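You operate a simulated robot arm through the tools that you are given. There is no shell and no other tool. Be economical: measure what you need, move in short steps, check, and stop when the job is done.

Carry out the task below with a simulated robot arm. There is one attempt and no reset: what you move stays moved.

## Task
Put the steam cap on the brown square trivet.

The check looks at the end state, three seconds after you hand in, the way a careful person would. Anything else that was tipped, shoved, dropped, spilled or broken makes it a failure. Lids that push on must go on centred and level and be pressed home; caps that screw on are set level and turned clockwise until they are tight.

## Robot
A 7-joint arm with a two-finger parallel gripper, fixed in place. Base frame: the origin is at the foot of the arm, x ahead of it, y to its left, z up; the work surface is at about z = 0. Lengths are in cm, angles in degrees, forces in N, time in s.
With the tool pointing down near the work surface it reaches from about 24 to 62 cm from the base axis. Its first joint turns from -66.0 to 66.0 degrees. Payload 2.6 kg.
The TCP is the grasp point between the finger pads, 3 cm short of the fingertips. In the tool frame z runs along the fingers and y along their closing line. The gripper opens to 9.4 cm. The fingers are 2.8 cm wide and 1 cm thick; the gripper's body (5 by 9.6 cm) begins 5.5 cm behind the TCP.
Orientation is that of the tool frame in the base frame, as a unit quaternion [w, x, y, z]. With the fingers straight down and closing along the base's y, the tool's x points along the base's -x, its y along +y and its z along -z.

## Interface
- The arm moves only by the tool apply_moves. Its argument "moves" is a list that holds one entry, the list of rows, each a list of 7 numbers: the shift along the tool's x, y, z in cm, then the turn, a rotation vector about the tool's x, y, z in rad, then the gripper command, from -1 (shut) to 1 (fully open), values between in proportion. In form: [[[dx, dy, dz, ax, ay, az, jaw], ...]]. A call has 1 to 8 rows; each row is the pose to reach, as a shift and turn from the pose commanded when the call began, along the tool's axes at that moment. Each row takes 0.2 s and may step no farther than 5 cm and 8.6 degrees from the row before; otherwise, or with a gripper value out of range, the whole call is refused. A pose out of reach is approached as far as the arm can. The call stops where the force on the tool passes 40 N (or 10 N more than at its start, if that is more) or the arm is blocked; 0.2 s more then pass. Each finger travels about 7.2 cm/s and halts on what it meets, pressing with about 24 N; the grip force reading is that of the motor and also rises with nothing between the fingers. The clock runs only during rows and for 0.2 s after the last one: add rows that repeat a pose to give the fingers time. It gives the time, the measured TCP pose, the force on the tool (base axes), the opening and the grip force at its end, in the units of the frame above (readings bear some noise), and new pictures: "pictures" is both (left out), scene, wrist or none.
- Cameras (640 x 400 px; columns grow to the right, rows downward): "scene" is fixed at [4.01, 43.61, 53.79]; the picture's right is [-0.75, -0.67, 0.00], its down [-0.42, 0.47, -0.77] and it looks along [0.52, -0.58, -0.63] (base axes); focal length 344 px, centre (320, 200). "wrist" rides on the gripper at [-3.7, 0, -5.8] in the tool frame; the picture's right is [0.00, -1.00, 0.00], its down [0.97, 0.00, -0.24] and it looks along [0.24, 0.00, 0.97] (tool axes); focal length 218 px, centre (320, 200).
- measure_at(camera, pixels): there is no depth. For up to 12 entries [column, row, z] of the newest picture of that camera ("zoom" is the newest enlarged one), the place [x, y] in the base frame at which the ray of that pixel passes the height z, good to about 0.3 cm, but the place of the scene camera against the robot may be out by one fixed shift of up to 2.5 cm in any direction. The clock stands still meanwhile.
- inspect(camera, box): a new picture of the part [left, top, right, bottom] of that camera's present view, enlarged. The clock stands still meanwhile.
- job_done(): hands the job in; it is judged then, once.

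Go step by step. Measure first, check grasps and placings, and put right what went wrong. The budget is 60 turns and 120 pictures, counting those below and the enlarged ones. Unless the task says otherwise, let go and move clear before handing in, and close with one line.

The tools are called after "Call:" by a JSON object that holds its "name" and its "arguments". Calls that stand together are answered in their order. apply_moves: Moves the arm, as the interface text tells. Its arguments: {"type":"object","properties":{"moves":{"type":"array","items":{"type":"array","items":{"type":"array","items":{"type":"number"}}}},"pictures":{"type":"string","enum":["both","scene","wrist","none"]}},"required":["moves"]} The other tools are called the same way: measure_at (camera, pixels) gives the place at which the rays of pixels pass given heights; inspect (camera, box) takes an enlarged picture of a part of a camera's view; job_done () hands the job in.

At the start:

```text
t: 0.0
tcp_pos: [45.1, 7.16, 29.3]
ee_rot: [0.0, 0.0, 1.0, -0.001]
force: [-0.2, -0.5, -0.1]
width: 9.42
grasp_force: 0.2
```

scene: 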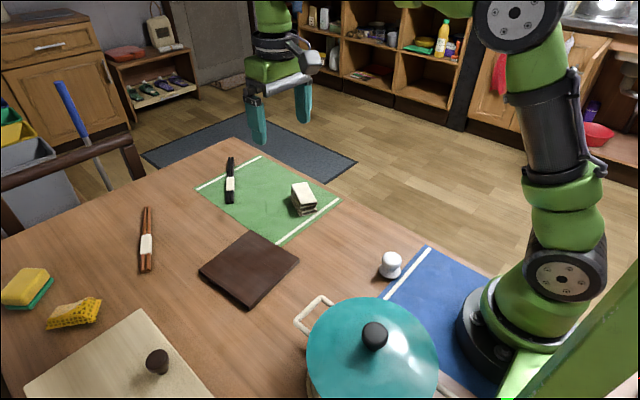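
wrist: 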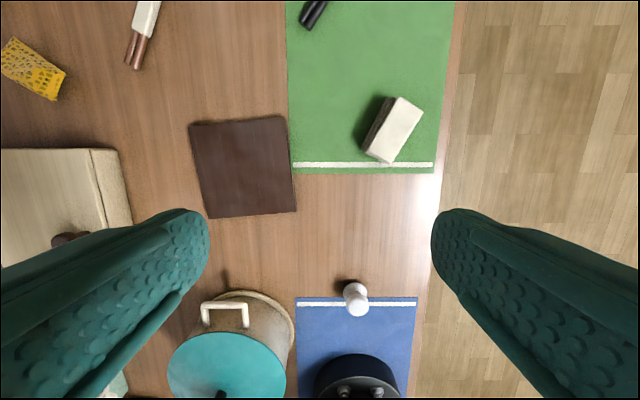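

The pictures show a white knob-like object at scene (390,265), a pot with a black knob at (375,335), and a brown knob at (157,362). I'll enlarge these to find out which one is the steam cap.

Call:
{"name": "inspect", "arguments": {"camera": "scene", "box": [340, 230, 440, 295]}}

Call:
{"name": "inspect", "arguments": {"camera": "scene", "box": [280, 280, 460, 400]}}

Call:
{"name": "inspect", "arguments": {"camera": "scene", "box": [100, 320, 220, 400]}}

Call:
{"name": "inspect", "arguments": {"camera": "wrist", "box": [310, 260, 400, 320]}}

Call:
{"name": "measure_at", "arguments": {"camera": "wrist", "pixels": [[354, 300, 0], [354, 300, 3], [190, 124, 1.5], [285, 117, 1.5], [296, 211, 1.5], [208, 218, 1.5], [340, 282, 0]]}}

Call:
{"name": "measure_at", "arguments": {"camera": "scene", "pixels": [[390, 277, 0], [390, 258, 4], [199, 270, 1.5], [247, 232, 1.5], [299, 261, 1.5], [250, 306, 1.5], [375, 335, 15], [157, 362, 4]]}}

```text
6.15 times, centred on (390, 262) of scene
```

zoom: 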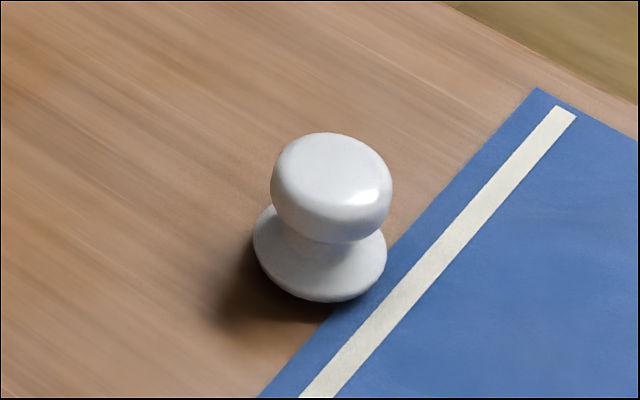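

```text
3.33 times, centred on (370, 340) of scene
```

zoom: 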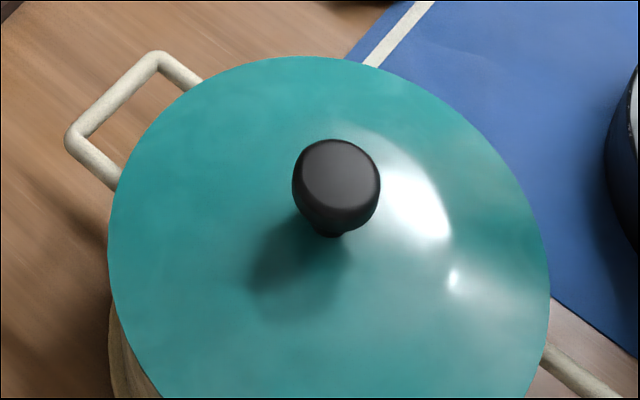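

```text
5.00 times, centred on (160, 360) of scene
```

zoom: 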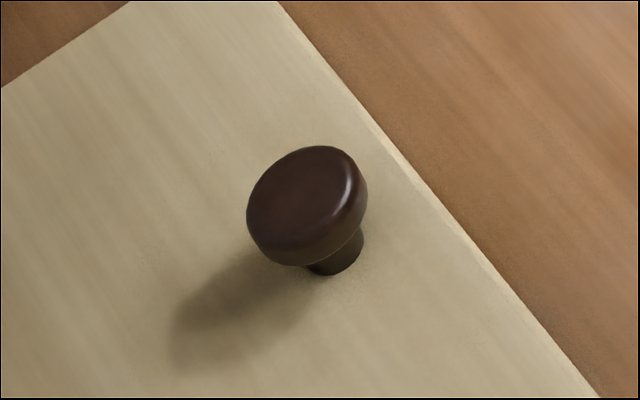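

```text
6.67 times, centred on (355, 290) of wrist
```

zoom: 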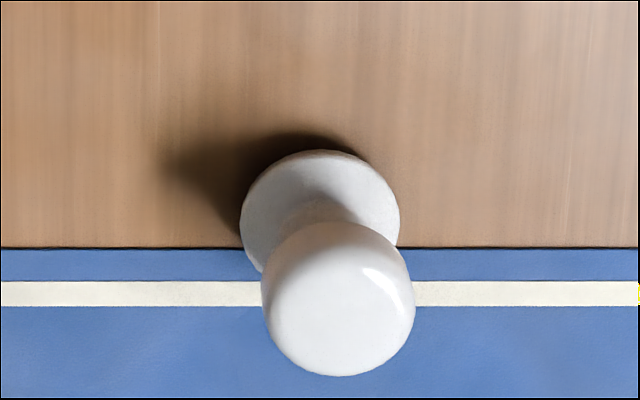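

```text
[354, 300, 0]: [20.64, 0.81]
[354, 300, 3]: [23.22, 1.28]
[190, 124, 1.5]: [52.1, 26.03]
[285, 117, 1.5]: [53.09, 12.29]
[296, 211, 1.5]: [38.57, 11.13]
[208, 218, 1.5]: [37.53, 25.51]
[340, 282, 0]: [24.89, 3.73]
```

```text
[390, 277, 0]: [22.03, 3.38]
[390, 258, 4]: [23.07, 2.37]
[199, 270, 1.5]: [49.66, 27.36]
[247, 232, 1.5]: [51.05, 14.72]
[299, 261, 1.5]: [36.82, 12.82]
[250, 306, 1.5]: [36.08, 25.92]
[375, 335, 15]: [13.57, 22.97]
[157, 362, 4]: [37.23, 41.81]
```

The loose objects are a white spool-shaped knob at about (23.5, 1.5), the black knob on the pot, and the brown knob on the board. I can't tell yet which is the steam cap, so I'll move over the pot area to look more closely.

Call:
{"name": "apply_moves", "arguments": {"moves": [[[3, 3, 0, 0, 0, 0, 1], [6, 6, 0, 0, 0, 0, 1], [9, 9, 0, 0, 0, 0, 1], [12, 12, 0, 0, 0, 0, 1], [14, 14, 0, 0, 0, 0, 1], [14, 14, 0, 0, 0, 0, 1]]], "pictures": "both"}}

```text
t: 1.4
tcp_pos: [31.07, 21.24, 29.29]
ee_rot: [0.0, 0.0, 1.0, -0.001]
force: [-0.9, -0.4, 0.1]
width: 9.41
grasp_force: 0.0
```

scene: 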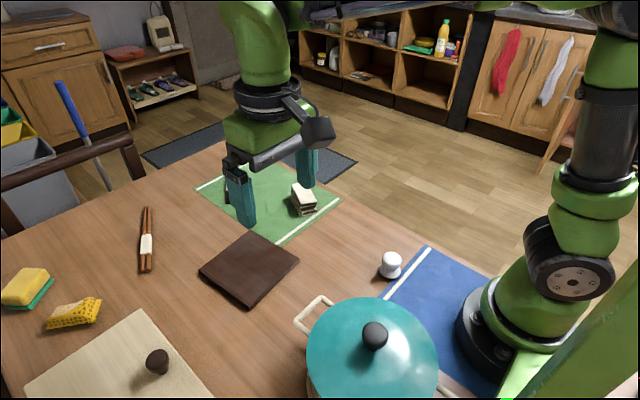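
wrist: 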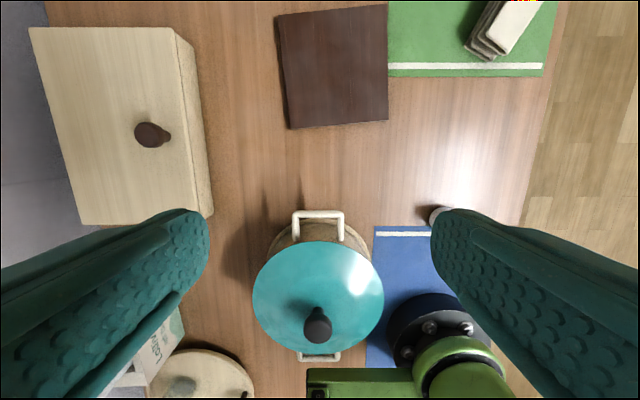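

The beige block at wrist (120,125) turns out to be a tall box with a knob. There are also hidden items at wrist (165,345) and (205,375). I'll enlarge all of them.

Call:
{"name": "inspect", "arguments": {"camera": "wrist", "box": [90, 290, 270, 400]}}

Call:
{"name": "inspect", "arguments": {"camera": "wrist", "box": [240, 200, 400, 370]}}

Call:
{"name": "inspect", "arguments": {"camera": "wrist", "box": [20, 20, 220, 230]}}

```text
3.56 times, centred on (180, 345) of wrist
```

zoom: 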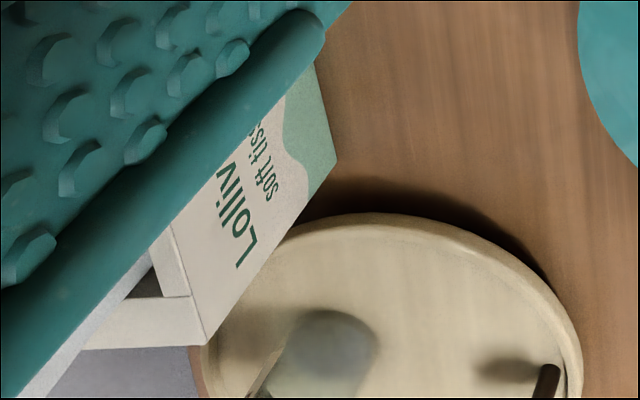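

```text
2.35 times, centred on (320, 285) of wrist
```

zoom: 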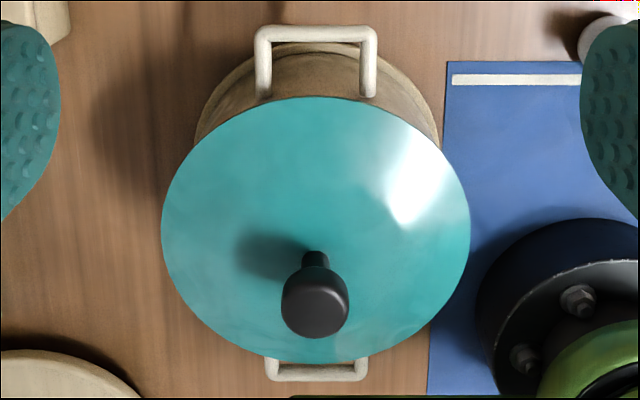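

```text
1.90 times, centred on (120, 125) of wrist
```

zoom: 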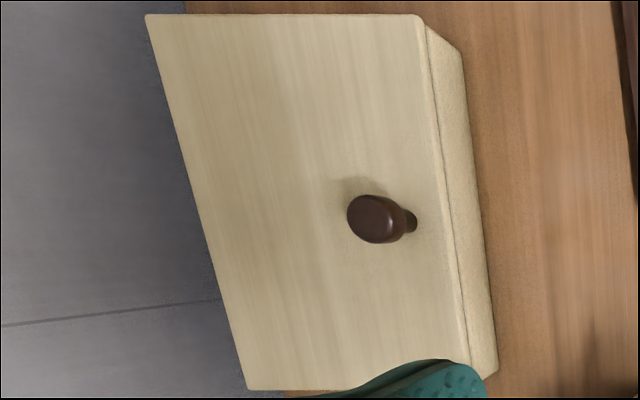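

A round beige board with things on it lies behind the left finger, at wrist (205,375). I'll shift further left to see it whole.

Call:
{"name": "apply_moves", "arguments": {"moves": [[[0, 4, 0, 0, 0, 0, 1], [0, 8, 0, 0, 0, 0, 1], [2, 12, 0, 0, 0, 0, 1], [4, 16, 0, 0, 0, 0, 1], [4, 16, 0, 0, 0, 0, 1]]], "pictures": "wrist"}}

Call:
{"name": "inspect", "arguments": {"camera": "wrist", "box": [200, 220, 440, 400]}}

```text
t: 2.6
tcp_pos: [27.06, 37.4, 29.24]
ee_rot: [0.0, 0.001, 1.0, -0.001]
force: [0.4, 0.4, 0.3]
width: 9.36
grasp_force: 0.0
```

wrist: 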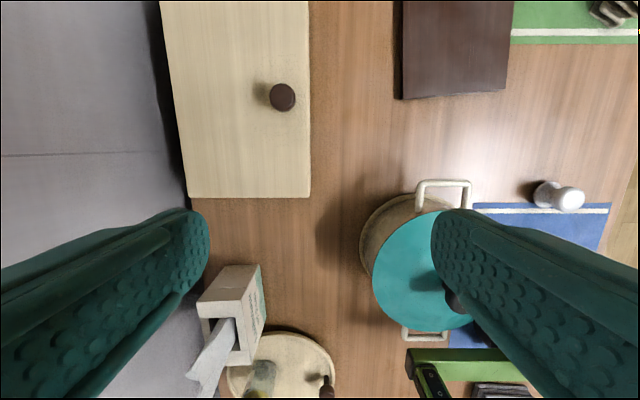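

```text
2.22 times, centred on (320, 310) of wrist
```

zoom: 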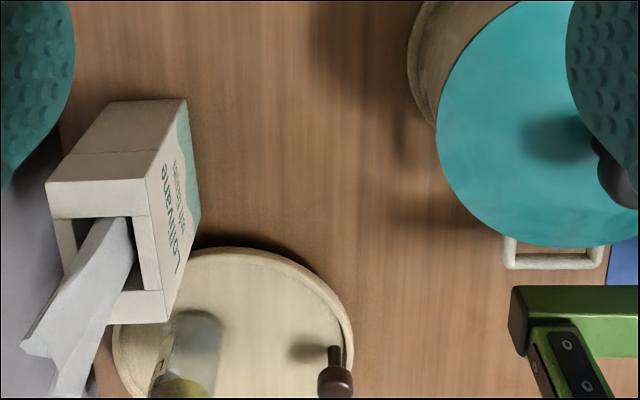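

The tray's items are out of reach, and the knobs on the box, pot and tray are fixed handles. The white ceramic piece at wrist (560,197) is the only loose cap-like object, so I take it as the steam cap. I'll go back above it to measure.

Call:
{"name": "apply_moves", "arguments": {"moves": [[[0, -4.5, 0, 0, 0, 0, 1], [-1, -9, 0, 0, 0, 0, 1], [-2, -13.5, 0, 0, 0, 0, 1], [-2.5, -18, 0, 0, 0, 0, 1], [-3, -22.5, 0, 0, 0, 0, 1], [-3, -27, 0, 0, 0, 0, 1], [-3, -31.5, 0, 0, 0, 0, 1], [-3, -35.4, 0, 0, 0, 0, 1]]], "pictures": "none"}}

Call:
{"name": "apply_moves", "arguments": {"moves": [[[0, 0, 4, 0, 0, 0, 1], [0, 0, 8, 0, 0, 0, 1], [0, 0, 12, 0, 0, 0, 1], [0, 0, 12, 0, 0, 0, 1]]], "pictures": "both"}}

```text
t: 4.4
tcp_pos: [30.21, 1.92, 29.15]
ee_rot: [-0.001, 0.0, 1.0, 0.0]
force: [0.2, 0.1, -0.1]
width: 9.4
grasp_force: 0.0
```

```text
t: 5.4
tcp_pos: [30.04, 1.94, 17.23]
ee_rot: [0.0, 0.001, 1.0, 0.0]
force: [0.2, 0.3, -1.0]
width: 9.4
grasp_force: 0.1
```

scene: 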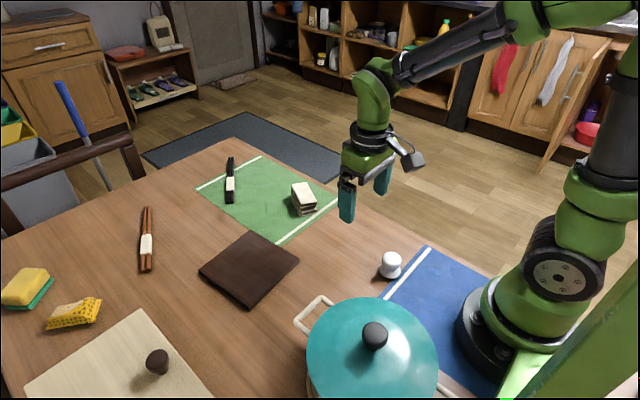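
wrist: 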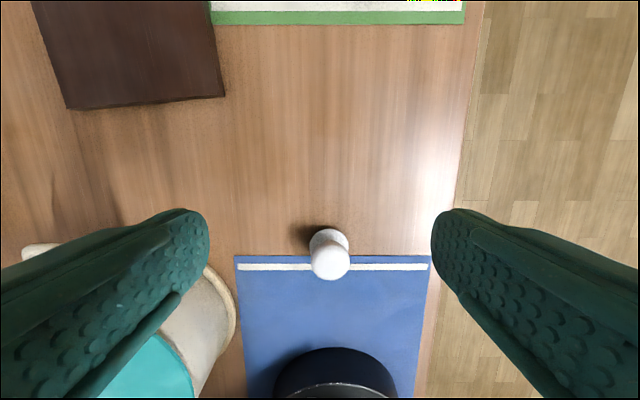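

Call:
{"name": "inspect", "arguments": {"camera": "wrist", "box": [290, 220, 370, 290]}}

Call:
{"name": "measure_at", "arguments": {"camera": "wrist", "pixels": [[329, 248, 0], [331, 263, 4], [331, 263, 3], [329, 229, 0.3], [309, 247, 0.3], [350, 247, 0.3], [312, 262, 3], [350, 262, 3], [206, 284, 10], [221, 97, 1.5], [66, 108, 1.5]]}}

```text
5.71 times, centred on (330, 255) of wrist
```

zoom: 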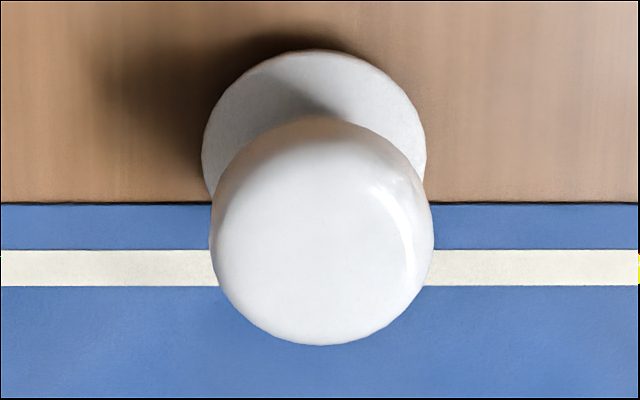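

```text
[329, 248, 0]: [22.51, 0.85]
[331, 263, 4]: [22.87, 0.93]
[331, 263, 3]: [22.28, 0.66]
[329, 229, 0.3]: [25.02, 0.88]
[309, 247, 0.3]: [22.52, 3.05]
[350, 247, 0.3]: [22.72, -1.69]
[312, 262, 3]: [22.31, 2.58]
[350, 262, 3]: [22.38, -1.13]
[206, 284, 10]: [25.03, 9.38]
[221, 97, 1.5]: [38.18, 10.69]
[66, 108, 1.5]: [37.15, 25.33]
```

The cap's base centre is at about (22.7, 0.85) and its head at z≈2–4, just inside the near reach limit. I'll move toward it at height and see how close the arm gets.

Call:
{"name": "apply_moves", "arguments": {"moves": [[[3, -0.5, 2, 0, 0, 0, 0.6], [6, -1, 5, 0, 0, 0, 0.5], [7.3, -1.05, 7, 0, 0, 0, 0.5], [7.3, -1.05, 7, 0, 0, 0, 0.5]]], "pictures": "both"}}

```text
t: 6.4
tcp_pos: [23.03, 0.91, 10.3]
ee_rot: [0.001, 0.0, 1.0, 0.0]
force: [-0.5, 0.3, -0.2]
width: 7.07
grasp_force: 0.1
```

scene: 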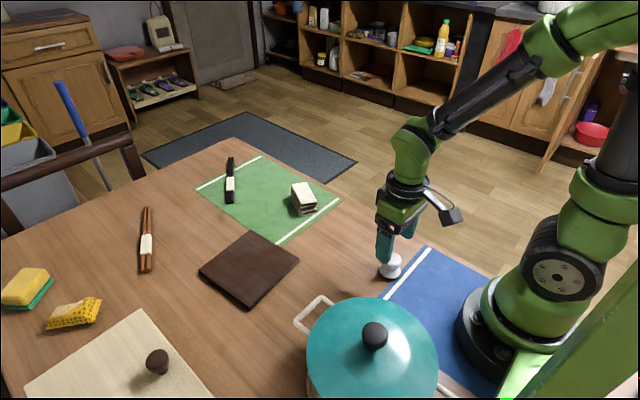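
wrist: 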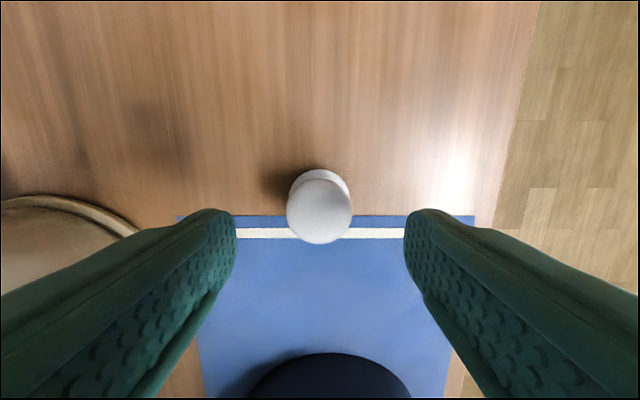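

The arm reaches x=23.0 with the tool vertical. I'll measure the cap again from here.

Call:
{"name": "measure_at", "arguments": {"camera": "wrist", "pixels": [[319, 168, 0.3], [287, 205, 3.5], [352, 205, 3.5], [320, 243, 3.8], [320, 179, 3.8], [320, 211, 3.8], [320, 211, 4.5]]}}

Call:
{"name": "inspect", "arguments": {"camera": "wrist", "box": [270, 155, 370, 255]}}

Call:
{"name": "inspect", "arguments": {"camera": "scene", "box": [350, 210, 440, 290]}}

```text
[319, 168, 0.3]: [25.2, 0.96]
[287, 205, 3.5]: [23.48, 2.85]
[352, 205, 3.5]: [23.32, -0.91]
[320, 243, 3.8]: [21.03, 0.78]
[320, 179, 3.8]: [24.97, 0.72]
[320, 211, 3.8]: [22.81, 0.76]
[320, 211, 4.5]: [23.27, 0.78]
```

```text
4.00 times, centred on (320, 205) of wrist
```

zoom: 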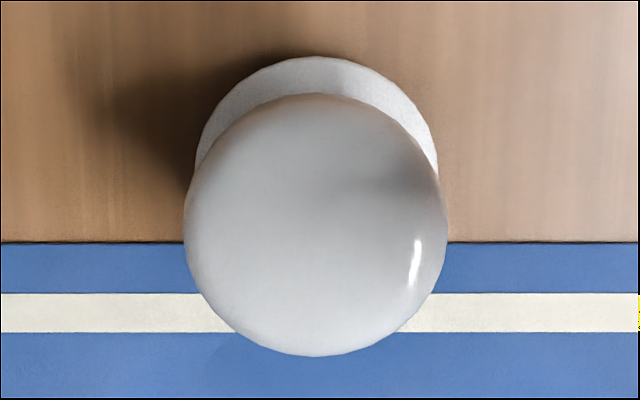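

```text
5.00 times, centred on (395, 250) of scene
```

zoom: 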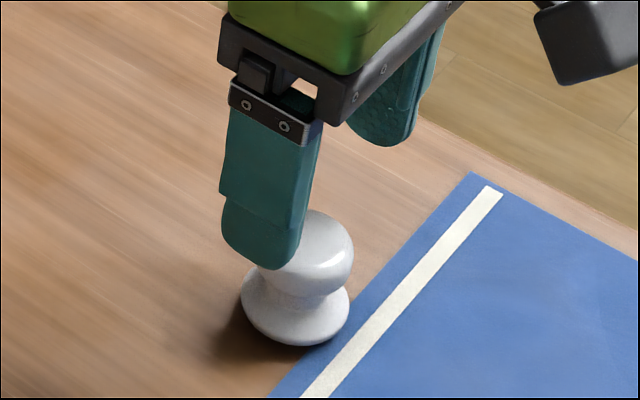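

The cap is centred between the fingers at about (23.0, 0.8). I'll lower to z≈4.3 and close on the head.

Call:
{"name": "apply_moves", "arguments": {"moves": [[[0, -0.1, 3, 0, 0, 0, 0.5], [0, -0.1, 6, 0, 0, 0, 0.5], [0, -0.1, 6, 0, 0, 0, 0.5]]], "pictures": "both"}}

```text
t: 7.2
tcp_pos: [23.02, 0.8, 4.27]
ee_rot: [0.001, 0.001, 1.0, -0.001]
force: [0.7, -0.1, -0.4]
width: 7.06
grasp_force: 0.0
```

scene: 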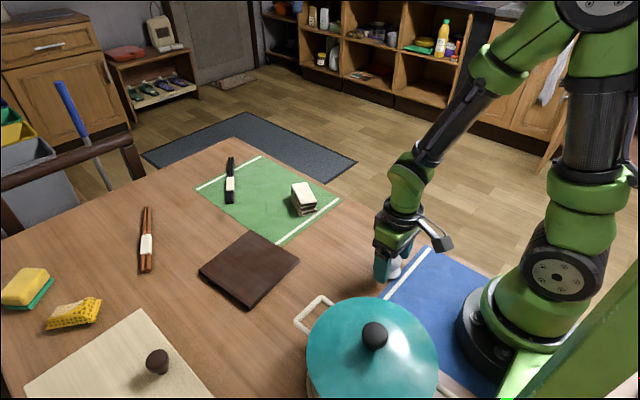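
wrist: 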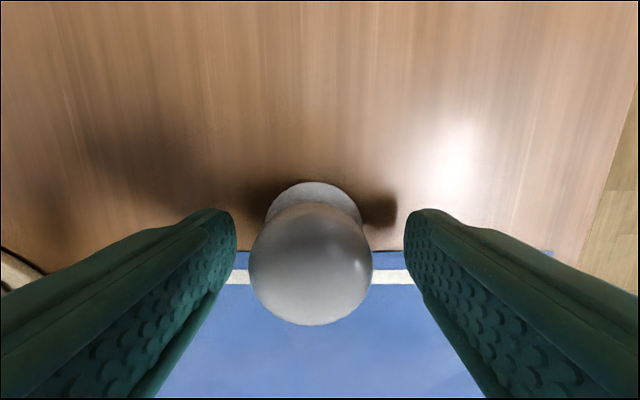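

The head is at wrist (311,263). I'll check its offset before closing.

Call:
{"name": "measure_at", "arguments": {"camera": "wrist", "pixels": [[311, 263, 3.5], [249, 263, 3.5], [373, 263, 3.5], [311, 325, 3.5], [311, 203, 3.5], [313, 182, 0.3]]}}

```text
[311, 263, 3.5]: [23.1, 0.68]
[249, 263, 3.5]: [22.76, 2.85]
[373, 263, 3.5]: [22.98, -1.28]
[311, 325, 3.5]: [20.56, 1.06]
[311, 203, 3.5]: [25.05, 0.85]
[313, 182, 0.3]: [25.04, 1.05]
```

It is well centred, at about (22.9, 0.8). I'll close the fingers now.

Call:
{"name": "apply_moves", "arguments": {"moves": [[[0, 0, 0, 0, 0, 0, 0], [0, 0, 0, 0, 0, 0, -0.5], [0, 0, 0, 0, 0, 0, -1], [0, 0, 0, 0, 0, 0, -1]]], "pictures": "wrist"}}

```text
t: 8.2
tcp_pos: [22.83, 0.77, 4.4]
ee_rot: [0.0, 0.002, 1.0, 0.001]
force: [0.5, -0.1, -0.6]
width: 3.7
grasp_force: 24.1
```

wrist: 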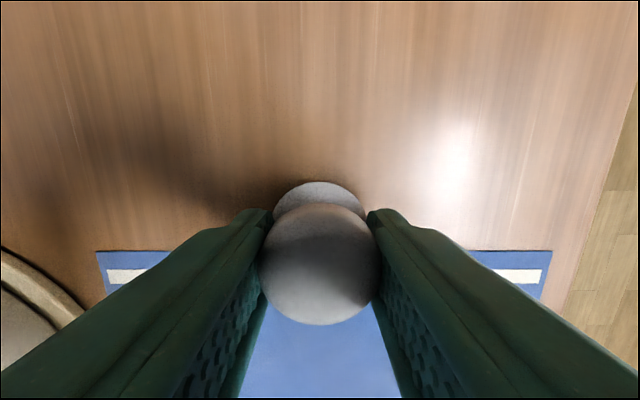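

The fingers hold the head at width 3.7 with 24 N of grip. I'll lift straight up.

Call:
{"name": "apply_moves", "arguments": {"moves": [[[0, 0, -2, 0, 0, 0, -1], [0, 0, -5, 0, 0, 0, -1], [0, 0, -8, 0, 0, 0, -1], [0, 0, -10, 0, 0, 0, -1], [0, 0, -10, 0, 0, 0, -1]]], "pictures": "both"}}

Call:
{"name": "inspect", "arguments": {"camera": "scene", "box": [340, 150, 460, 290]}}

```text
t: 9.4
tcp_pos: [22.93, 0.81, 14.38]
ee_rot: [0.0, 0.001, 1.0, 0.001]
force: [1.2, -0.3, -0.2]
width: 3.71
grasp_force: 23.7
```

scene: 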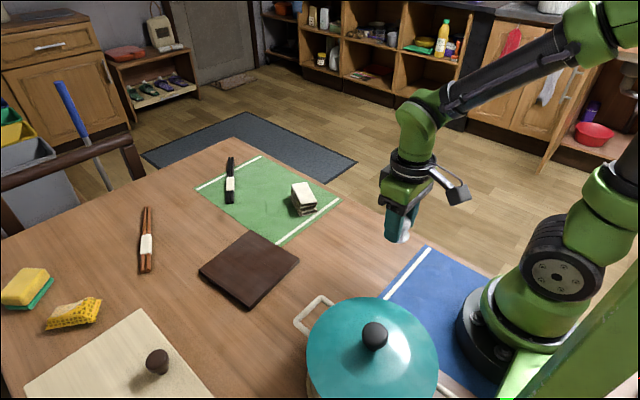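
wrist: 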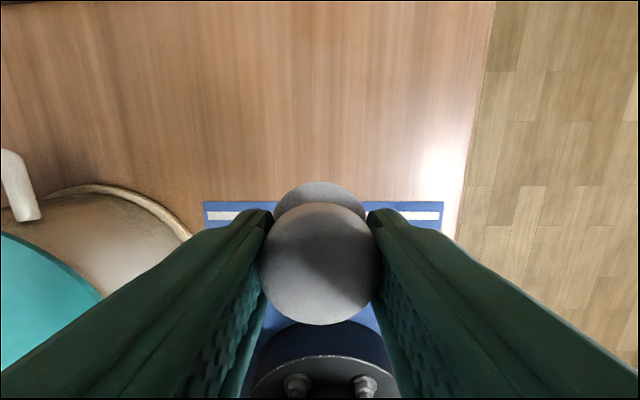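

```text
2.86 times, centred on (400, 220) of scene
```

zoom: 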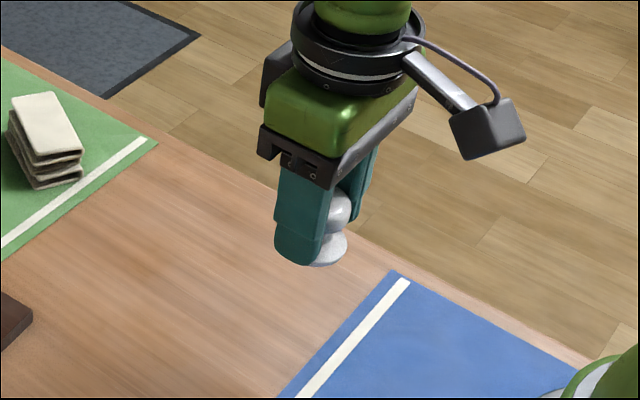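

The cap lifted cleanly and hangs upright. The trivet's centre is at about (45.3, 18.7), so I'll carry the cap to above it.

Call:
{"name": "apply_moves", "arguments": {"moves": [[[-4, 0, -1, 0, 0, 0, -1], [-8, 2, -2, 0, 0, 0, -1], [-12, 5, -2, 0, 0, 0, -1], [-15, 8.5, -2, 0, 0, 0, -1], [-18, 12, -2, 0, 0, 0, -1], [-20.5, 15, -2, 0, 0, 0, -1], [-22.4, 17.9, -2, 0, 0, 0, -1], [-22.4, 17.9, -2, 0, 0, 0, -1]]], "pictures": "both"}}

Call:
{"name": "measure_at", "arguments": {"camera": "scene", "pixels": [[199, 269, 1.5], [247, 232, 1.5], [299, 261, 1.5], [250, 306, 1.5]]}}

Call:
{"name": "inspect", "arguments": {"camera": "scene", "box": [180, 180, 320, 320]}}

```text
t: 11.2
tcp_pos: [45.27, 18.41, 16.24]
ee_rot: [0.001, 0.001, 1.0, 0.001]
force: [-0.4, -0.4, -0.6]
width: 3.69
grasp_force: 23.7
```

scene: 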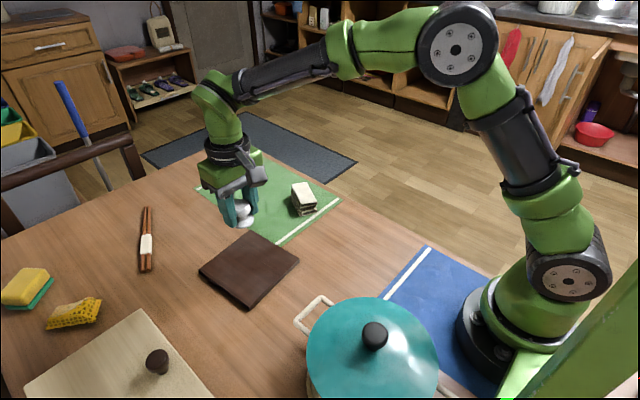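
wrist: 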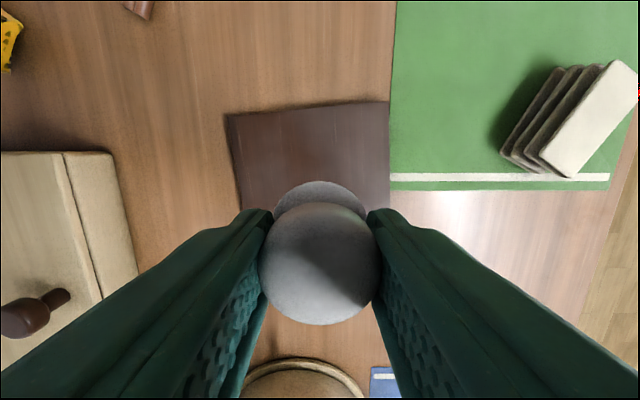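

```text
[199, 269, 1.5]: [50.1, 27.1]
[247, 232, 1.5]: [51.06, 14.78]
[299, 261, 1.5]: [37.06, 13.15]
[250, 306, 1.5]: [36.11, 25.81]
```

```text
2.86 times, centred on (250, 250) of scene
```

zoom: 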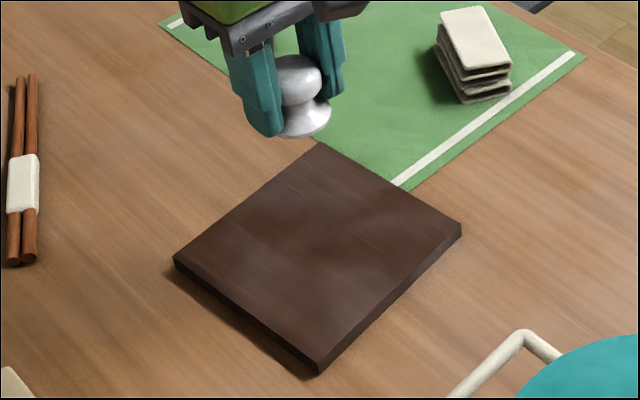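

The cap is now over the trivet, whose top I estimate at z≈1.2. I'll lower to TCP z≈7 and look before contact.

Call:
{"name": "apply_moves", "arguments": {"moves": [[[0, 0.2, 3.5, 0, 0, 0, -1], [0, 0.2, 7, 0, 0, 0, -1], [0, 0.2, 9.2, 0, 0, 0, -1], [0, 0.2, 9.2, 0, 0, 0, -1]]], "pictures": "both"}}

Call:
{"name": "inspect", "arguments": {"camera": "scene", "box": [180, 180, 320, 320]}}

```text
t: 12.2
tcp_pos: [45.21, 18.85, 6.92]
ee_rot: [0.001, 0.0, 1.0, 0.0]
force: [-0.3, -0.3, 0.2]
width: 3.71
grasp_force: 24.2
```

scene: 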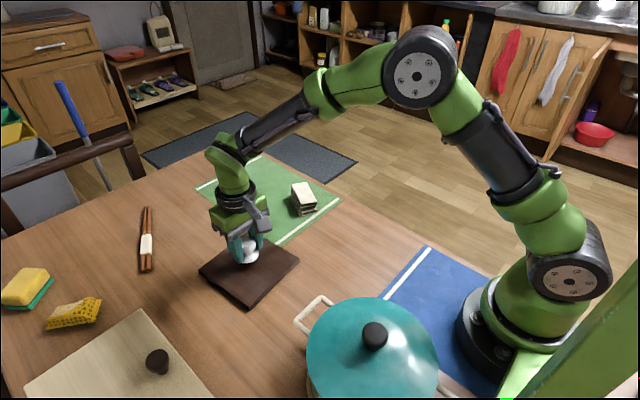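
wrist: 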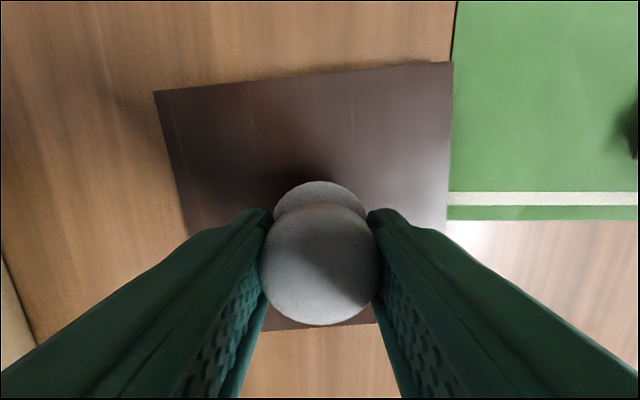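

```text
2.86 times, centred on (250, 250) of scene
```

zoom: 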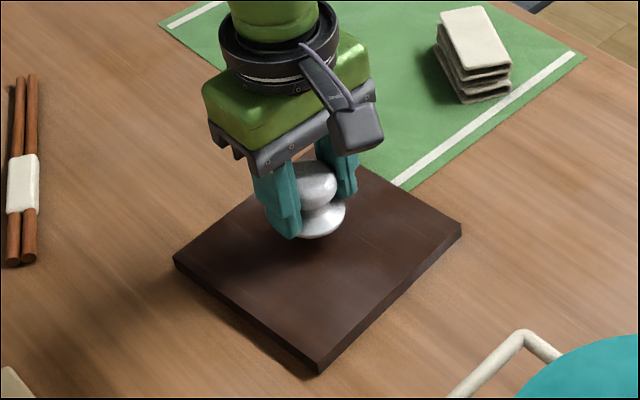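

The cap hangs about 1 cm above the trivet, near its centre at zoom (320,235). I'll lower it in small steps until it touches.

Call:
{"name": "apply_moves", "arguments": {"moves": [[[0.4, 0, 0.5, 0, 0, 0, -1], [0.4, 0, 0.8, 0, 0, 0, -1], [0.4, 0, 1.0, 0, 0, 0, -1], [0.4, 0, 1.0, 0, 0, 0, -1]]], "pictures": "none"}}

Call:
{"name": "inspect", "arguments": {"camera": "scene", "box": [210, 210, 290, 280]}}

```text
t: 13.2
tcp_pos: [44.79, 18.73, 5.96]
ee_rot: [0.0, -0.001, 1.0, 0.0]
force: [-0.3, 0.2, -0.3]
width: 3.7
grasp_force: 24.0
```

```text
5.71 times, centred on (250, 245) of scene
```

zoom: 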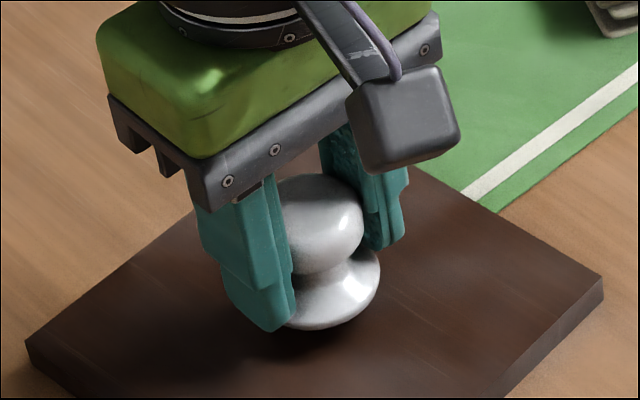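

No contact yet: the force is about 0. I'll lower in 0.15 cm steps.

Call:
{"name": "apply_moves", "arguments": {"moves": [[[0, 0, 0.15, 0, 0, 0, -1], [0, 0, 0.3, 0, 0, 0, -1], [0, 0, 0.3, 0, 0, 0, -1]]], "pictures": "none"}}

Call:
{"name": "inspect", "arguments": {"camera": "scene", "box": [210, 210, 290, 280]}}

```text
t: 14.0
tcp_pos: [44.96, 18.74, 5.89]
ee_rot: [0.0, 0.001, 1.0, 0.0]
force: [-0.4, -0.7, 0.0]
width: 3.68
grasp_force: 24.1
```

```text
5.71 times, centred on (250, 245) of scene
```

zoom: 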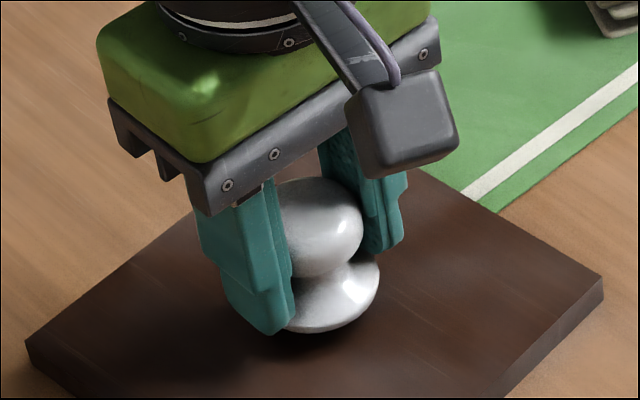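

Call:
{"name": "apply_moves", "arguments": {"moves": [[[0, 0, 0.15, 0, 0, 0, -1], [0, 0, 0.25, 0, 0, 0, -1], [0, 0, 0.25, 0, 0, 0, -1]]], "pictures": "none"}}

Call:
{"name": "inspect", "arguments": {"camera": "scene", "box": [210, 210, 290, 280]}}

```text
t: 14.8
tcp_pos: [44.91, 18.92, 5.45]
ee_rot: [0.0, 0.001, 1.0, 0.0]
force: [-0.6, -0.5, 1.2]
width: 3.67
grasp_force: 24.4
```

```text
5.71 times, centred on (250, 245) of scene
```

zoom: 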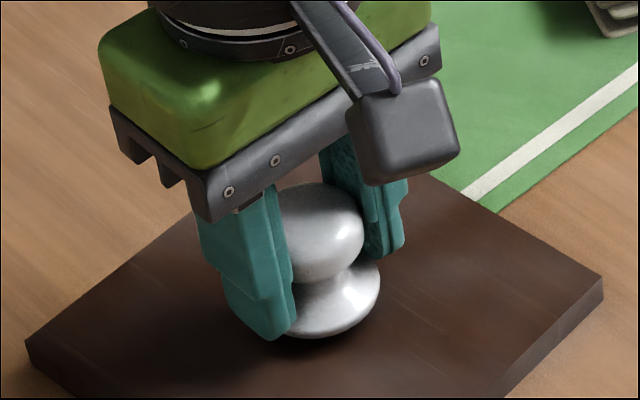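

The upward force of 1.2 N hints at first contact. I'll lower slightly more to confirm.

Call:
{"name": "apply_moves", "arguments": {"moves": [[[0, 0, 0.15, 0, 0, 0, -1], [0, 0, 0.15, 0, 0, 0, -1]]], "pictures": "none"}}

Call:
{"name": "inspect", "arguments": {"camera": "scene", "box": [210, 210, 290, 280]}}

```text
t: 15.4
tcp_pos: [45.0, 18.83, 5.61]
ee_rot: [0.002, 0.001, 1.0, 0.0]
force: [-3.2, -2.0, 16.0]
width: 3.68
grasp_force: 24.4
```

```text
5.71 times, centred on (250, 245) of scene
```

zoom: 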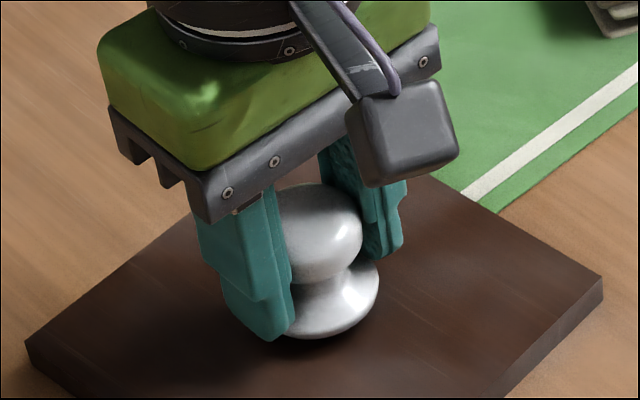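

The 16 N reading means the cap is seated on the trivet. I'll back off slightly, open to about 7 cm and rise.

Call:
{"name": "apply_moves", "arguments": {"moves": [[[0, 0, -0.12, 0, 0, 0, -1], [0, 0, -0.12, 0, 0, 0, -0.1], [0, 0, -0.12, 0, 0, 0, 0.5], [0, 0, -0.12, 0, 0, 0, 0.5], [0, 0, -0.12, 0, 0, 0, 0.5]]], "pictures": "wrist"}}

```text
t: 16.6
tcp_pos: [44.88, 18.83, 5.6]
ee_rot: [0.0, 0.0, 1.0, 0.0]
force: [-0.3, 0.9, 0.6]
width: 7.08
grasp_force: 0.1
```

wrist: 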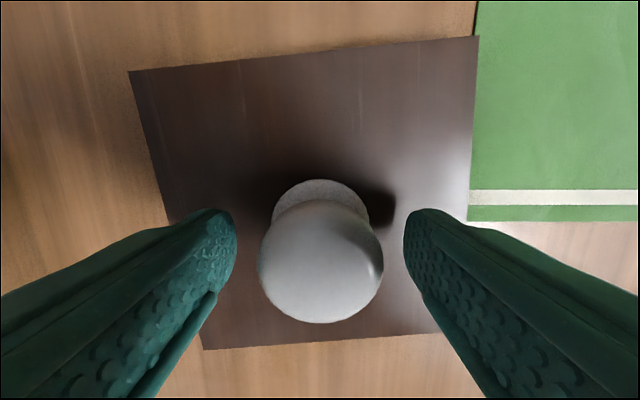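

The cap stands free and upright, and the fingers are clear of it. I'll rise straight up.

Call:
{"name": "apply_moves", "arguments": {"moves": [[[0, 0, -3, 0, 0, 0, 0.5], [0, 0, -7, 0, 0, 0, 0.5], [0, 0, -11, 0, 0, 0, 0.5], [0, 0, -15, 0, 0, 0, 0.5], [0, 0, -18, 0, 0, 0, 0.5], [0, 0, -18, 0, 0, 0, 0.5]]], "pictures": "both"}}

```text
t: 18.0
tcp_pos: [44.73, 18.94, 23.5]
ee_rot: [-0.001, -0.001, 1.0, 0.0]
force: [-0.2, -0.3, -0.7]
width: 7.06
grasp_force: 0.0
```

scene: 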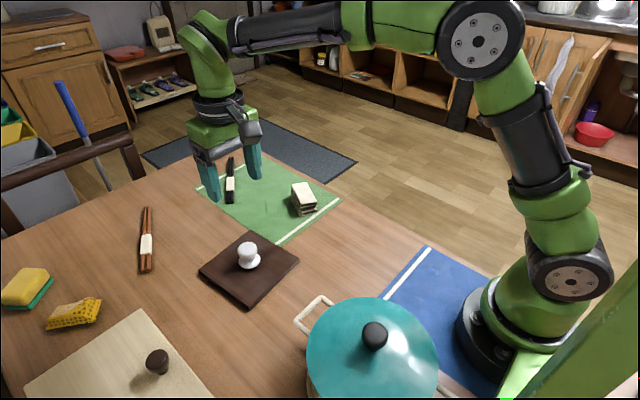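
wrist: 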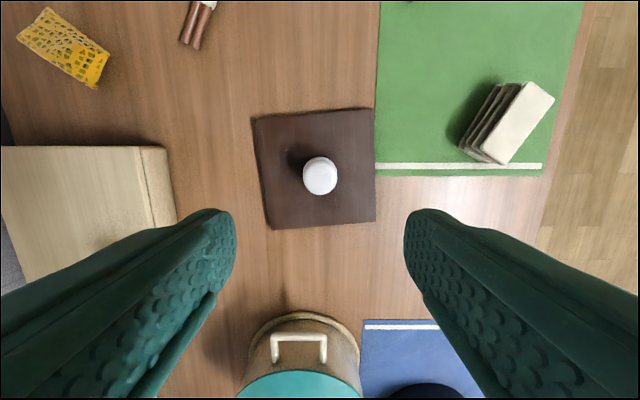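

The cap stands upright near the middle of the trivet, at scene (249,256), with nothing else disturbed and the arm clear. I'm handing in.

Call:
{"name": "job_done", "arguments": {}}

```text
The job is handed in.
```

I placed the white ceramic cap upright near the centre of the brown trivet, let go and moved the arm clear; nothing else was moved. None of the objects was labelled, so I took it to be the steam cap because it was the only loose, cap-like object within reach.
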